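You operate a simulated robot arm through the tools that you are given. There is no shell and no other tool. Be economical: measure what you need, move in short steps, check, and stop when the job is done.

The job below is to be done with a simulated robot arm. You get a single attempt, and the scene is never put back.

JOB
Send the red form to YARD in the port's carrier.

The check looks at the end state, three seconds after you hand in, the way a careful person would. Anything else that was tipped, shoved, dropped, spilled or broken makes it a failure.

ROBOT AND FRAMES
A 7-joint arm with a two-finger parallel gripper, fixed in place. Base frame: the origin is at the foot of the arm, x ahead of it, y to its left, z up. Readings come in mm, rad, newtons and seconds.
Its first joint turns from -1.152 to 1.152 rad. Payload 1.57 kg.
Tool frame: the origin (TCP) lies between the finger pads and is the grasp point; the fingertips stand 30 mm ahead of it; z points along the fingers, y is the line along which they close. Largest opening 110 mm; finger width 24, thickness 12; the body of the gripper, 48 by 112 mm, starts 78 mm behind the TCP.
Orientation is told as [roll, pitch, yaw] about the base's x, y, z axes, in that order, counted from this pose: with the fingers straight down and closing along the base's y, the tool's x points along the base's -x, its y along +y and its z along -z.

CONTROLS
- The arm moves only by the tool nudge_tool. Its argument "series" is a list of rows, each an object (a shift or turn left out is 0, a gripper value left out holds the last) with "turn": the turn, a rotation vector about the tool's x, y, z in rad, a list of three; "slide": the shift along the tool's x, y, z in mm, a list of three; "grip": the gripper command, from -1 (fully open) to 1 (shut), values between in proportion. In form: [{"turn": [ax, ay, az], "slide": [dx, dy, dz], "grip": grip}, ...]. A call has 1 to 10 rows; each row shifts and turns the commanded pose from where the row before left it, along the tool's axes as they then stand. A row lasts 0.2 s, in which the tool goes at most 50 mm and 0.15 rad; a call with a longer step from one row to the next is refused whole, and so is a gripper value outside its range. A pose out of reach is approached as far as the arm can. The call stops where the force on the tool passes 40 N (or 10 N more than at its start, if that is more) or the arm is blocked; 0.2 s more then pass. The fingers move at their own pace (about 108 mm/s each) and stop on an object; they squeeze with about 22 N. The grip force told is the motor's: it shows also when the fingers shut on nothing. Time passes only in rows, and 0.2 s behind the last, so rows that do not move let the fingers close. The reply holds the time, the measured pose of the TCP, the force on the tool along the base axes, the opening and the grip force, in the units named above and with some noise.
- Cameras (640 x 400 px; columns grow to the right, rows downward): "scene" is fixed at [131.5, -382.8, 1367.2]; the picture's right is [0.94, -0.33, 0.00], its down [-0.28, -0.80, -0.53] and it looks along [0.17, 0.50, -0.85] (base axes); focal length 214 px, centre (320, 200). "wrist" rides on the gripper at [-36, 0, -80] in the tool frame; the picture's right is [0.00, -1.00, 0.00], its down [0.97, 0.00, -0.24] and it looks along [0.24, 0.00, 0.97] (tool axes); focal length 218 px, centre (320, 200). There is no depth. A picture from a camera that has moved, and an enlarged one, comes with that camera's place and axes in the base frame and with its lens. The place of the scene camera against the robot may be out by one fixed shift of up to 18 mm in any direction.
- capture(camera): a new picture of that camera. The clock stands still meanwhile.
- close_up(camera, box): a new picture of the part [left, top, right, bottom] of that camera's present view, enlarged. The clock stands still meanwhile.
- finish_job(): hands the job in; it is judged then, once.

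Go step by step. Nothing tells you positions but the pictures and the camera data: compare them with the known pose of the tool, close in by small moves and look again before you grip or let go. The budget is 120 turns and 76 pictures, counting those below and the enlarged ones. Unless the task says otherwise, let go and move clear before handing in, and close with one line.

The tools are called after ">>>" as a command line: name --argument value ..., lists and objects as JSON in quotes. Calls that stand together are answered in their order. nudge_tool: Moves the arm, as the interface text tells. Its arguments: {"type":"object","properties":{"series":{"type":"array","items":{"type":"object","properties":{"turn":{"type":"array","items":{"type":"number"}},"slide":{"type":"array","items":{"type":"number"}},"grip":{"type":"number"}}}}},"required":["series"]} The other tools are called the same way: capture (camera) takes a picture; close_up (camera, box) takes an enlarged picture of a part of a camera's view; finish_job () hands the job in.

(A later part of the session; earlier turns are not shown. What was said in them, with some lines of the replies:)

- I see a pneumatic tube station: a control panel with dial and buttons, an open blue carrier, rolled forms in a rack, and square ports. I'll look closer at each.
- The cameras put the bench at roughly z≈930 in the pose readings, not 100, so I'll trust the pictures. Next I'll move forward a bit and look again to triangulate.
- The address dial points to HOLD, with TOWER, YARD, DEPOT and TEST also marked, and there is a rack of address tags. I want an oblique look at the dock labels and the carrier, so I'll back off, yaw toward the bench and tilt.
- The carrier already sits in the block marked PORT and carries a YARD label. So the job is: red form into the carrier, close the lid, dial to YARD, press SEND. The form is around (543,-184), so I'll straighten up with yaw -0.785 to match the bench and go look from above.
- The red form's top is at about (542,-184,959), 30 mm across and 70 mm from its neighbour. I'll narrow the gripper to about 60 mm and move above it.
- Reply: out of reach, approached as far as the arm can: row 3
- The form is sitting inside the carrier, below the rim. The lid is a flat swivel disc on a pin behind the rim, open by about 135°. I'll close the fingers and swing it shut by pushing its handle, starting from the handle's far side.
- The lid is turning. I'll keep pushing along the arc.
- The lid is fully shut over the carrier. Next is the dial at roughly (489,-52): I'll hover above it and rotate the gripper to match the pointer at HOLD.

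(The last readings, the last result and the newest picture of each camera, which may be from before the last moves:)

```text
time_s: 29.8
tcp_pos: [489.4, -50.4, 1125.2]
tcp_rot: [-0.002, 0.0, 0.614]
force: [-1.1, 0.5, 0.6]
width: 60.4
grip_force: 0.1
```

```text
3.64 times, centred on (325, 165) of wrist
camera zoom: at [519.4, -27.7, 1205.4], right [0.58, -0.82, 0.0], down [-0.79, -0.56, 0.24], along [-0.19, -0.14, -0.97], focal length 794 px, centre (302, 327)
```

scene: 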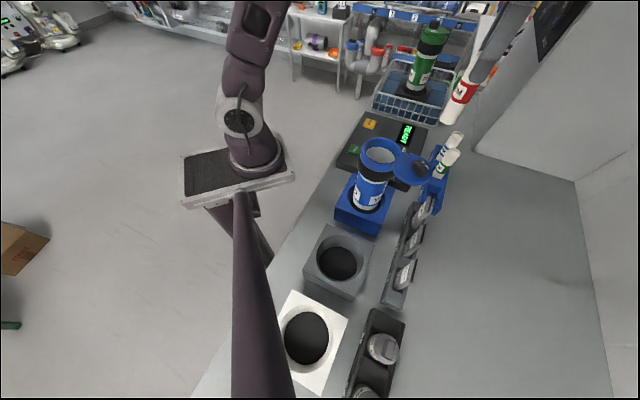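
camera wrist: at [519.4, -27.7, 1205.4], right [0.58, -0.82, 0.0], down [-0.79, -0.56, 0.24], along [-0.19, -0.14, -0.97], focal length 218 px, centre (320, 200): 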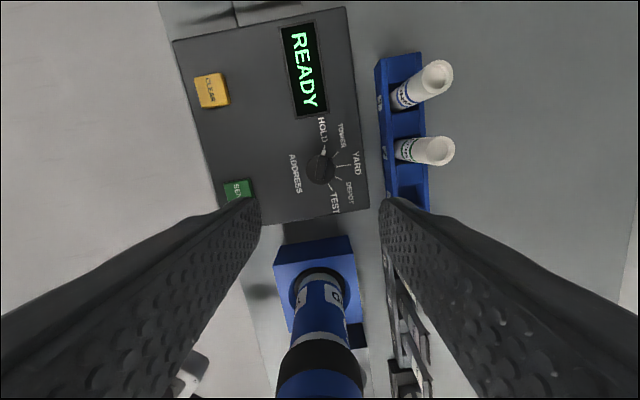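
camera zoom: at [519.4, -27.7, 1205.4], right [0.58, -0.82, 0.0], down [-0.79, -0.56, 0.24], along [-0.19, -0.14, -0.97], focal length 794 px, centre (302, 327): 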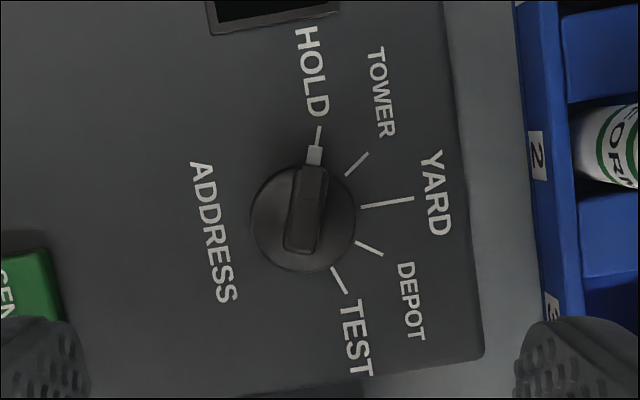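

>>> nudge_tool --series '[{"turn": [0, 0, 0.09]}, {"turn": [0, 0, 0.087]}, {"slide": [-5, 0, 40], "grip": 0.3}, {"slide": [0, 0, 45]}, {"slide": [0, 0, 45]}, {"slide": [0, 0, 35]}, {"slide": [0, 0, 0]}]'

>>> capture --camera "wrist"

>>> close_up --camera "scene" --box '[340, 80, 460, 200]'

```text
time_s: 31.4
tcp_pos: [493.8, -48.0, 957.6]
tcp_rot: [-0.001, 0.0, 0.434]
force: [0.1, -0.2, 0.2]
width: 38.5
grip_force: 0.1
```

```text
26 pictures are left
camera wrist: at [526.6, -31.6, 1039.1], right [0.42, -0.91, 0.0], down [-0.88, -0.41, 0.24], along [-0.22, -0.1, -0.97], focal length 218 px, centre (320, 200)
```

wrist: 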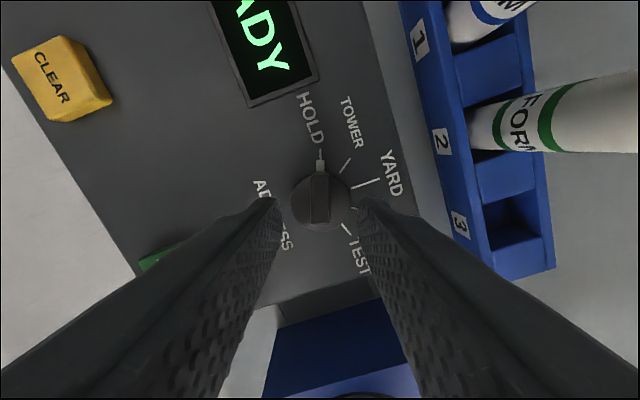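

```text
3.33 times, centred on (400, 140) of scene
camera zoom: at [131.5, -382.8, 1367.2], right [0.94, -0.33, 0.0], down [-0.28, -0.8, -0.53], along [0.17, 0.5, -0.85], focal length 715 px, centre (53, 400)
```

zoom: 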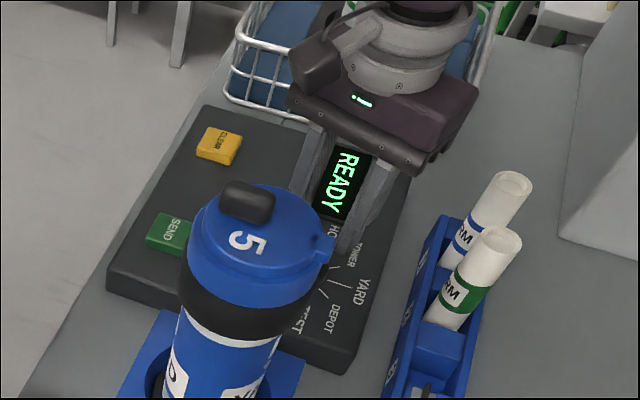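

>>> nudge_tool --series '[{"slide": [0, 0, 20]}, {"slide": [0, 0, 15]}, {"slide": [0, 0, 5]}, {"slide": [0, 0, 0]}]'

>>> close_up --camera "wrist" --box '[220, 150, 420, 290]'

```text
time_s: 32.1
tcp_pos: [493.9, -47.9, 927.1]
tcp_rot: [-0.004, -0.004, 0.435]
force: [-5.2, -1.3, 17.2]
width: 39.3
grip_force: 1.0
stopped in row 3: the force on the tool passed its limit (the readings are from after the stop); the commanded pose is now the measured one
```

```text
2.86 times, centred on (320, 220) of wrist
camera zoom: at [526.3, -31.1, 1007.6], right [0.42, -0.91, 0.0], down [-0.88, -0.41, 0.24], along [-0.21, -0.1, -0.97], focal length 624 px, centre (320, 143)
```

zoom: 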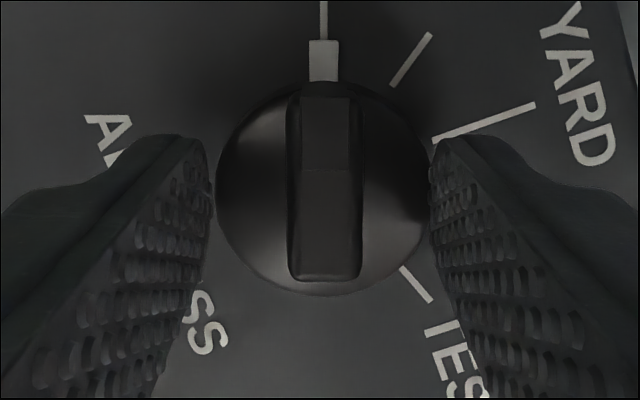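

>>> nudge_tool --series '[{"slide": [0, 0, -3]}, {"slide": [0, 0, 0], "grip": 1}, {"slide": [0, 0, 0]}, {"slide": [0, 0, 0]}]'

>>> close_up --camera "wrist" --box '[220, 150, 420, 290]'

```text
time_s: 33.1
tcp_pos: [494.6, -48.0, 928.4]
tcp_rot: [-0.004, -0.002, 0.434]
force: [5.9, -7.2, -11.5]
width: 13.1
grip_force: 30.1
```

```text
2.86 times, centred on (320, 220) of wrist
camera zoom: at [527.3, -31.5, 1009.6], right [0.42, -0.91, 0.0], down [-0.88, -0.41, 0.24], along [-0.21, -0.1, -0.97], focal length 624 px, centre (320, 143)
```

zoom: 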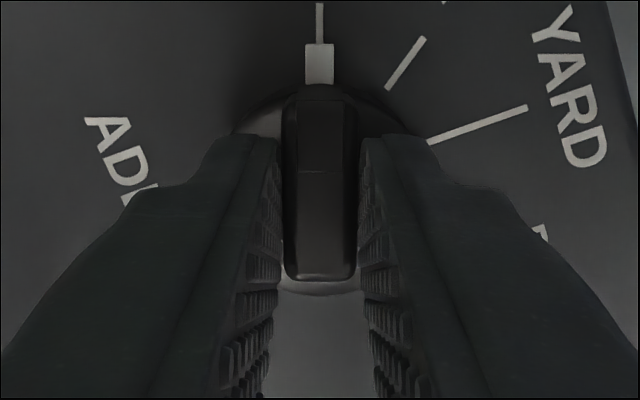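

>>> nudge_tool --series '[{"turn": [0, 0, 0.11]}, {"turn": [0, 0, 0.11]}, {"turn": [0, 0, 0.11]}, {"turn": [0, 0, 0.11]}, {"turn": [0, 0, 0]}]'

>>> close_up --camera "wrist" --box '[220, 150, 420, 290]'

```text
time_s: 34.3
tcp_pos: [495.1, -49.3, 929.3]
tcp_rot: [-0.001, -0.005, -0.009]
force: [10.9, -27.1, -8.8]
width: 12.9
grip_force: 29.5
```

```text
2.86 times, centred on (320, 220) of wrist
camera zoom: at [530.9, -48.0, 1009.7], right [-0.01, -1.0, 0.0], down [-0.97, 0.01, 0.24], along [-0.24, 0.0, -0.97], focal length 624 px, centre (320, 143)
```

zoom: 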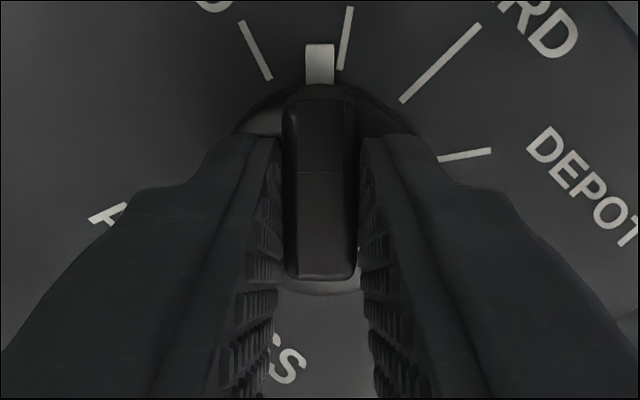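

>>> nudge_tool --series '[{"slide": [-0.7, -1.5, 0]}, {"slide": [0, 0, 0]}]'

```text
time_s: 34.9
tcp_pos: [493.9, -49.5, 929.0]
tcp_rot: [-0.002, -0.004, -0.005]
force: [9.4, -24.4, -17.8]
width: 12.7
grip_force: 30.0
```

>>> nudge_tool --series '[{"slide": [0, -1.5, -0.5]}, {"turn": [0, 0, 0.11]}, {"turn": [0, 0, 0.11]}, {"turn": [0, 0, 0.11]}, {"turn": [0, 0, 0]}]'

```text
time_s: 36.1
tcp_pos: [494.6, -49.1, 929.2]
tcp_rot: [-0.001, -0.001, -0.338]
force: [1.3, -11.9, -21.4]
width: 13.1
grip_force: 29.9
```

>>> nudge_tool --series '[{"turn": [0, 0, 0.11], "slide": [0, 0, -0.5]}, {"turn": [0, 0, 0.11]}, {"turn": [0, 0, 0.11]}, {"turn": [0, 0, 0.117]}, {"turn": [0, 0, 0]}]'

>>> close_up --camera "wrist" --box '[220, 150, 420, 290]'

```text
time_s: 37.3
tcp_pos: [492.9, -51.2, 930.6]
tcp_rot: [0.0, -0.001, -0.783]
force: [-14.1, -19.5, -17.8]
width: 12.8
grip_force: 29.9
```

```text
2.86 times, centred on (320, 220) of wrist
camera zoom: at [519.7, -75.0, 1010.8], right [-0.71, -0.71, 0.0], down [-0.69, 0.69, 0.24], along [-0.17, 0.17, -0.97], focal length 624 px, centre (320, 143)
```

zoom: 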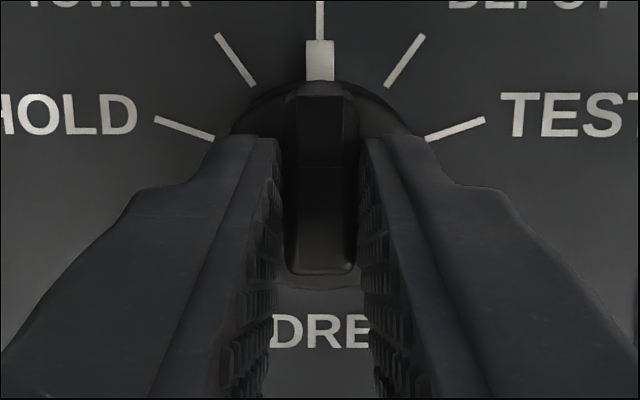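

The pointer sits on the YARD mark. I'll release it and lift.

>>> nudge_tool --series '[{"grip": 0.6}, {"grip": 0.3}, {"slide": [0, 0, -20]}, {"slide": [0, 0, -40]}, {"slide": [0, 0, -40]}, {"slide": [0, 0, 0]}]'

>>> capture --camera "wrist"

```text
time_s: 38.7
tcp_pos: [494.9, -49.3, 1031.7]
tcp_rot: [0.001, -0.004, -0.782]
force: [-0.6, -0.1, -0.6]
width: 38.4
grip_force: 0.1
```

```text
20 pictures are left
camera wrist: at [520.5, -73.2, 1112.6], right [-0.7, -0.71, 0.0], down [-0.69, 0.68, 0.24], along [-0.17, 0.17, -0.97], focal length 218 px, centre (320, 200)
```

wrist: 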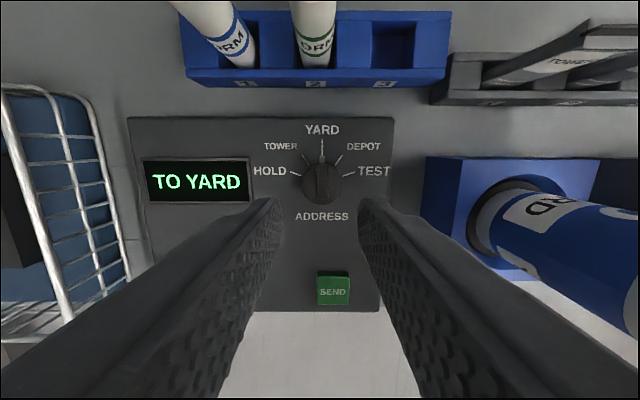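

The display reads "TO YARD". I'll close the fingers and move over the SEND button.

>>> nudge_tool --series '[{"slide": [35, -4, 0], "grip": 1}, {"slide": [35, -4, 0]}, {"slide": [30, -5, 0]}, {"slide": [0, 0, 0]}]'

>>> capture --camera "wrist"

>>> close_up --camera "scene" --box '[320, 80, 460, 220]'

```text
time_s: 39.7
tcp_pos: [414.8, 11.8, 1030.4]
tcp_rot: [0.002, -0.004, -0.782]
force: [-0.2, 0.2, 0.0]
width: 0.3
grip_force: 20.8
```

```text
19 pictures are left
camera wrist: at [440.4, -13.1, 1111.2], right [-0.7, -0.71, 0.0], down [-0.69, 0.68, 0.24], along [-0.17, 0.17, -0.97], focal length 218 px, centre (320, 200)
```

wrist: 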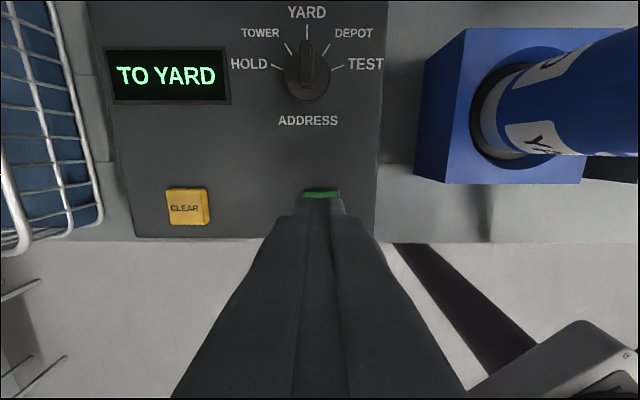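

```text
2.86 times, centred on (390, 150) of scene
camera zoom: at [131.5, -382.8, 1367.2], right [0.94, -0.33, 0.0], down [-0.28, -0.8, -0.53], along [0.17, 0.5, -0.85], focal length 613 px, centre (120, 343)
```

zoom: 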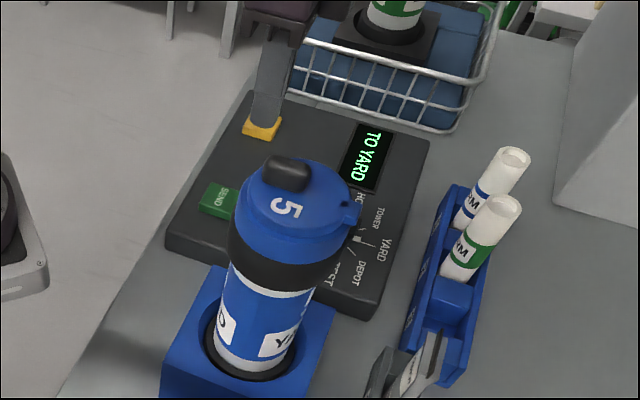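

>>> nudge_tool --series '[{"slide": [26, -0.5, 0], "grip": 1}, {"slide": [0, 0, 35]}, {"slide": [0, 0, 30]}, {"slide": [0, 0, 20]}, {"slide": [0, 0, 0]}]'

>>> close_up --camera "scene" --box '[320, 80, 460, 220]'

>>> capture --camera "wrist"

```text
time_s: 40.9
tcp_pos: [395.1, 27.6, 943.9]
tcp_rot: [0.002, -0.001, -0.782]
force: [0.3, 0.7, 0.1]
width: 0.0
grip_force: 21.3
```

```text
2.86 times, centred on (390, 150) of scene
camera zoom: at [131.5, -382.8, 1367.2], right [0.94, -0.33, 0.0], down [-0.28, -0.8, -0.53], along [0.17, 0.5, -0.85], focal length 613 px, centre (120, 343)
```

zoom: 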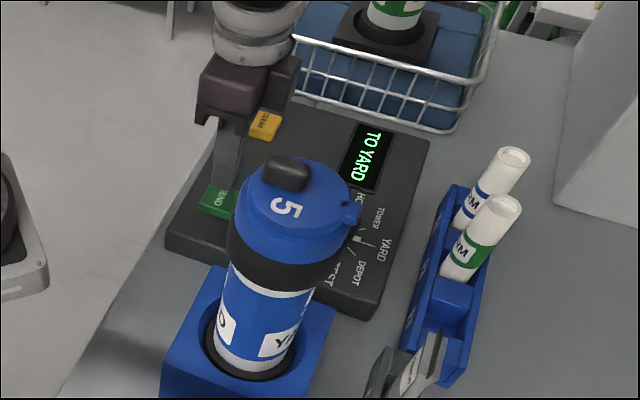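

```text
16 pictures are left
camera wrist: at [421.3, 4.4, 1024.3], right [-0.7, -0.71, 0.0], down [-0.69, 0.68, 0.24], along [-0.17, 0.17, -0.97], focal length 218 px, centre (320, 200)
```

wrist: 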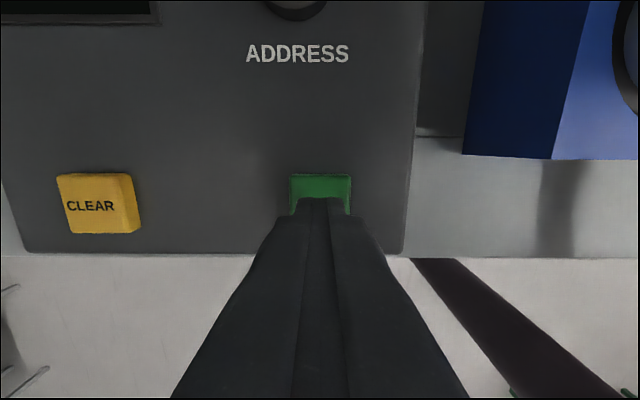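

>>> nudge_tool --series '[{"slide": [0, 0, 6]}, {"slide": [0, 0, 4]}, {"slide": [0, 0, 3]}, {"slide": [0, 0, 3]}, {"slide": [0, 0, 3]}]'

>>> capture --camera "scene"

```text
time_s: 42.1
tcp_pos: [397.2, 27.0, 926.2]
tcp_rot: [0.001, -0.003, -0.783]
force: [0.1, 0.2, 0.3]
width: 0.0
grip_force: 21.2
```

```text
15 pictures are left
```

scene: 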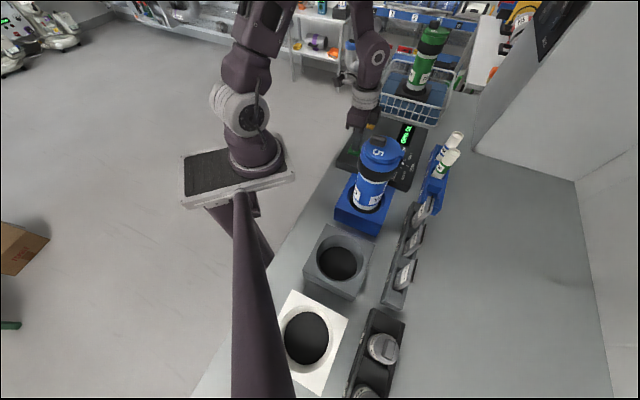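

>>> nudge_tool --series '[{"slide": [0, 0, 3]}, {"slide": [0, 0, 3]}, {"slide": [0, 0, 2]}, {"slide": [0, 0, 2]}, {"slide": [0, 0, 2]}, {"slide": [0, 0, 0]}]'

>>> close_up --camera "scene" --box '[320, 80, 460, 220]'

```text
time_s: 43.4
tcp_pos: [396.5, 28.5, 915.5]
tcp_rot: [0.006, -0.006, -0.782]
force: [-5.3, -1.2, 36.2]
width: 0.0
grip_force: 21.4
stopped in row 6: the force on the tool passed its limit (the readings are from after the stop); the commanded pose is now the measured one
```

```text
2.86 times, centred on (390, 150) of scene
camera zoom: at [130.9, -382.9, 1367.2], right [0.94, -0.33, 0.0], down [-0.28, -0.8, -0.53], along [0.18, 0.5, -0.85], focal length 613 px, centre (120, 343)
```

zoom: 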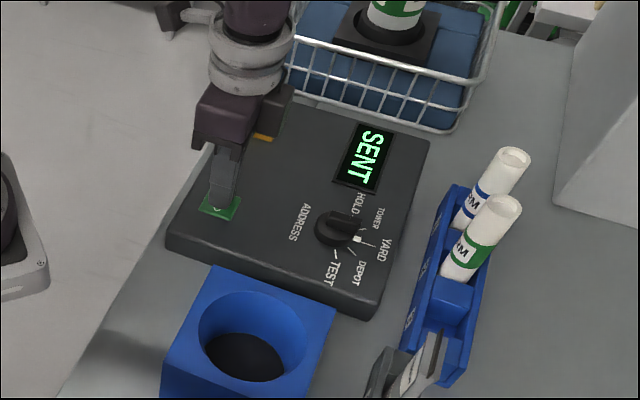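

SEND was pressed: the display reads "SENT" and the carrier has left the port. I'll lift clear and take a last look.

>>> nudge_tool --series '[{"slide": [0, 0, -10]}, {"slide": [0, 0, -40]}, {"slide": [0, 0, -45]}, {"slide": [0, 0, -45]}, {"slide": [0, 0, 0]}]'

>>> capture --camera "scene"

>>> capture --camera "wrist"

```text
time_s: 44.5
tcp_pos: [394.6, 28.4, 1054.3]
tcp_rot: [0.005, -0.006, -0.781]
force: [0.9, -0.9, 0.1]
width: 0.1
grip_force: 21.5
```

```text
13 pictures are left
```

scene: 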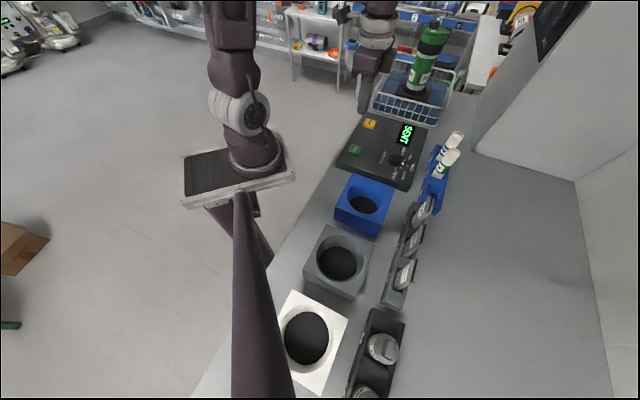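

```text
12 pictures are left
camera wrist: at [420.1, 4.4, 1135.1], right [-0.7, -0.71, 0.0], down [-0.69, 0.68, 0.24], along [-0.16, 0.17, -0.97], focal length 218 px, centre (320, 200)
```

wrist: 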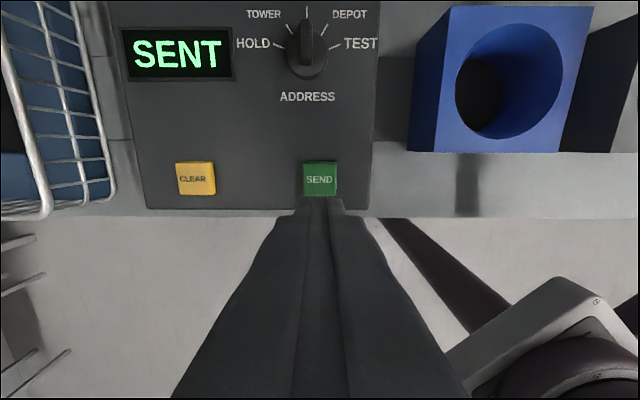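

The display reads SENT, the port is empty, everything else is where it was, and the arm is clear. I'm handing in.

>>> finish_job

```text
The job is handed in.
```

The red form went to YARD in the port's carrier: lid shut, dial on YARD, SEND pressed, and the display read "SENT" with the port empty.
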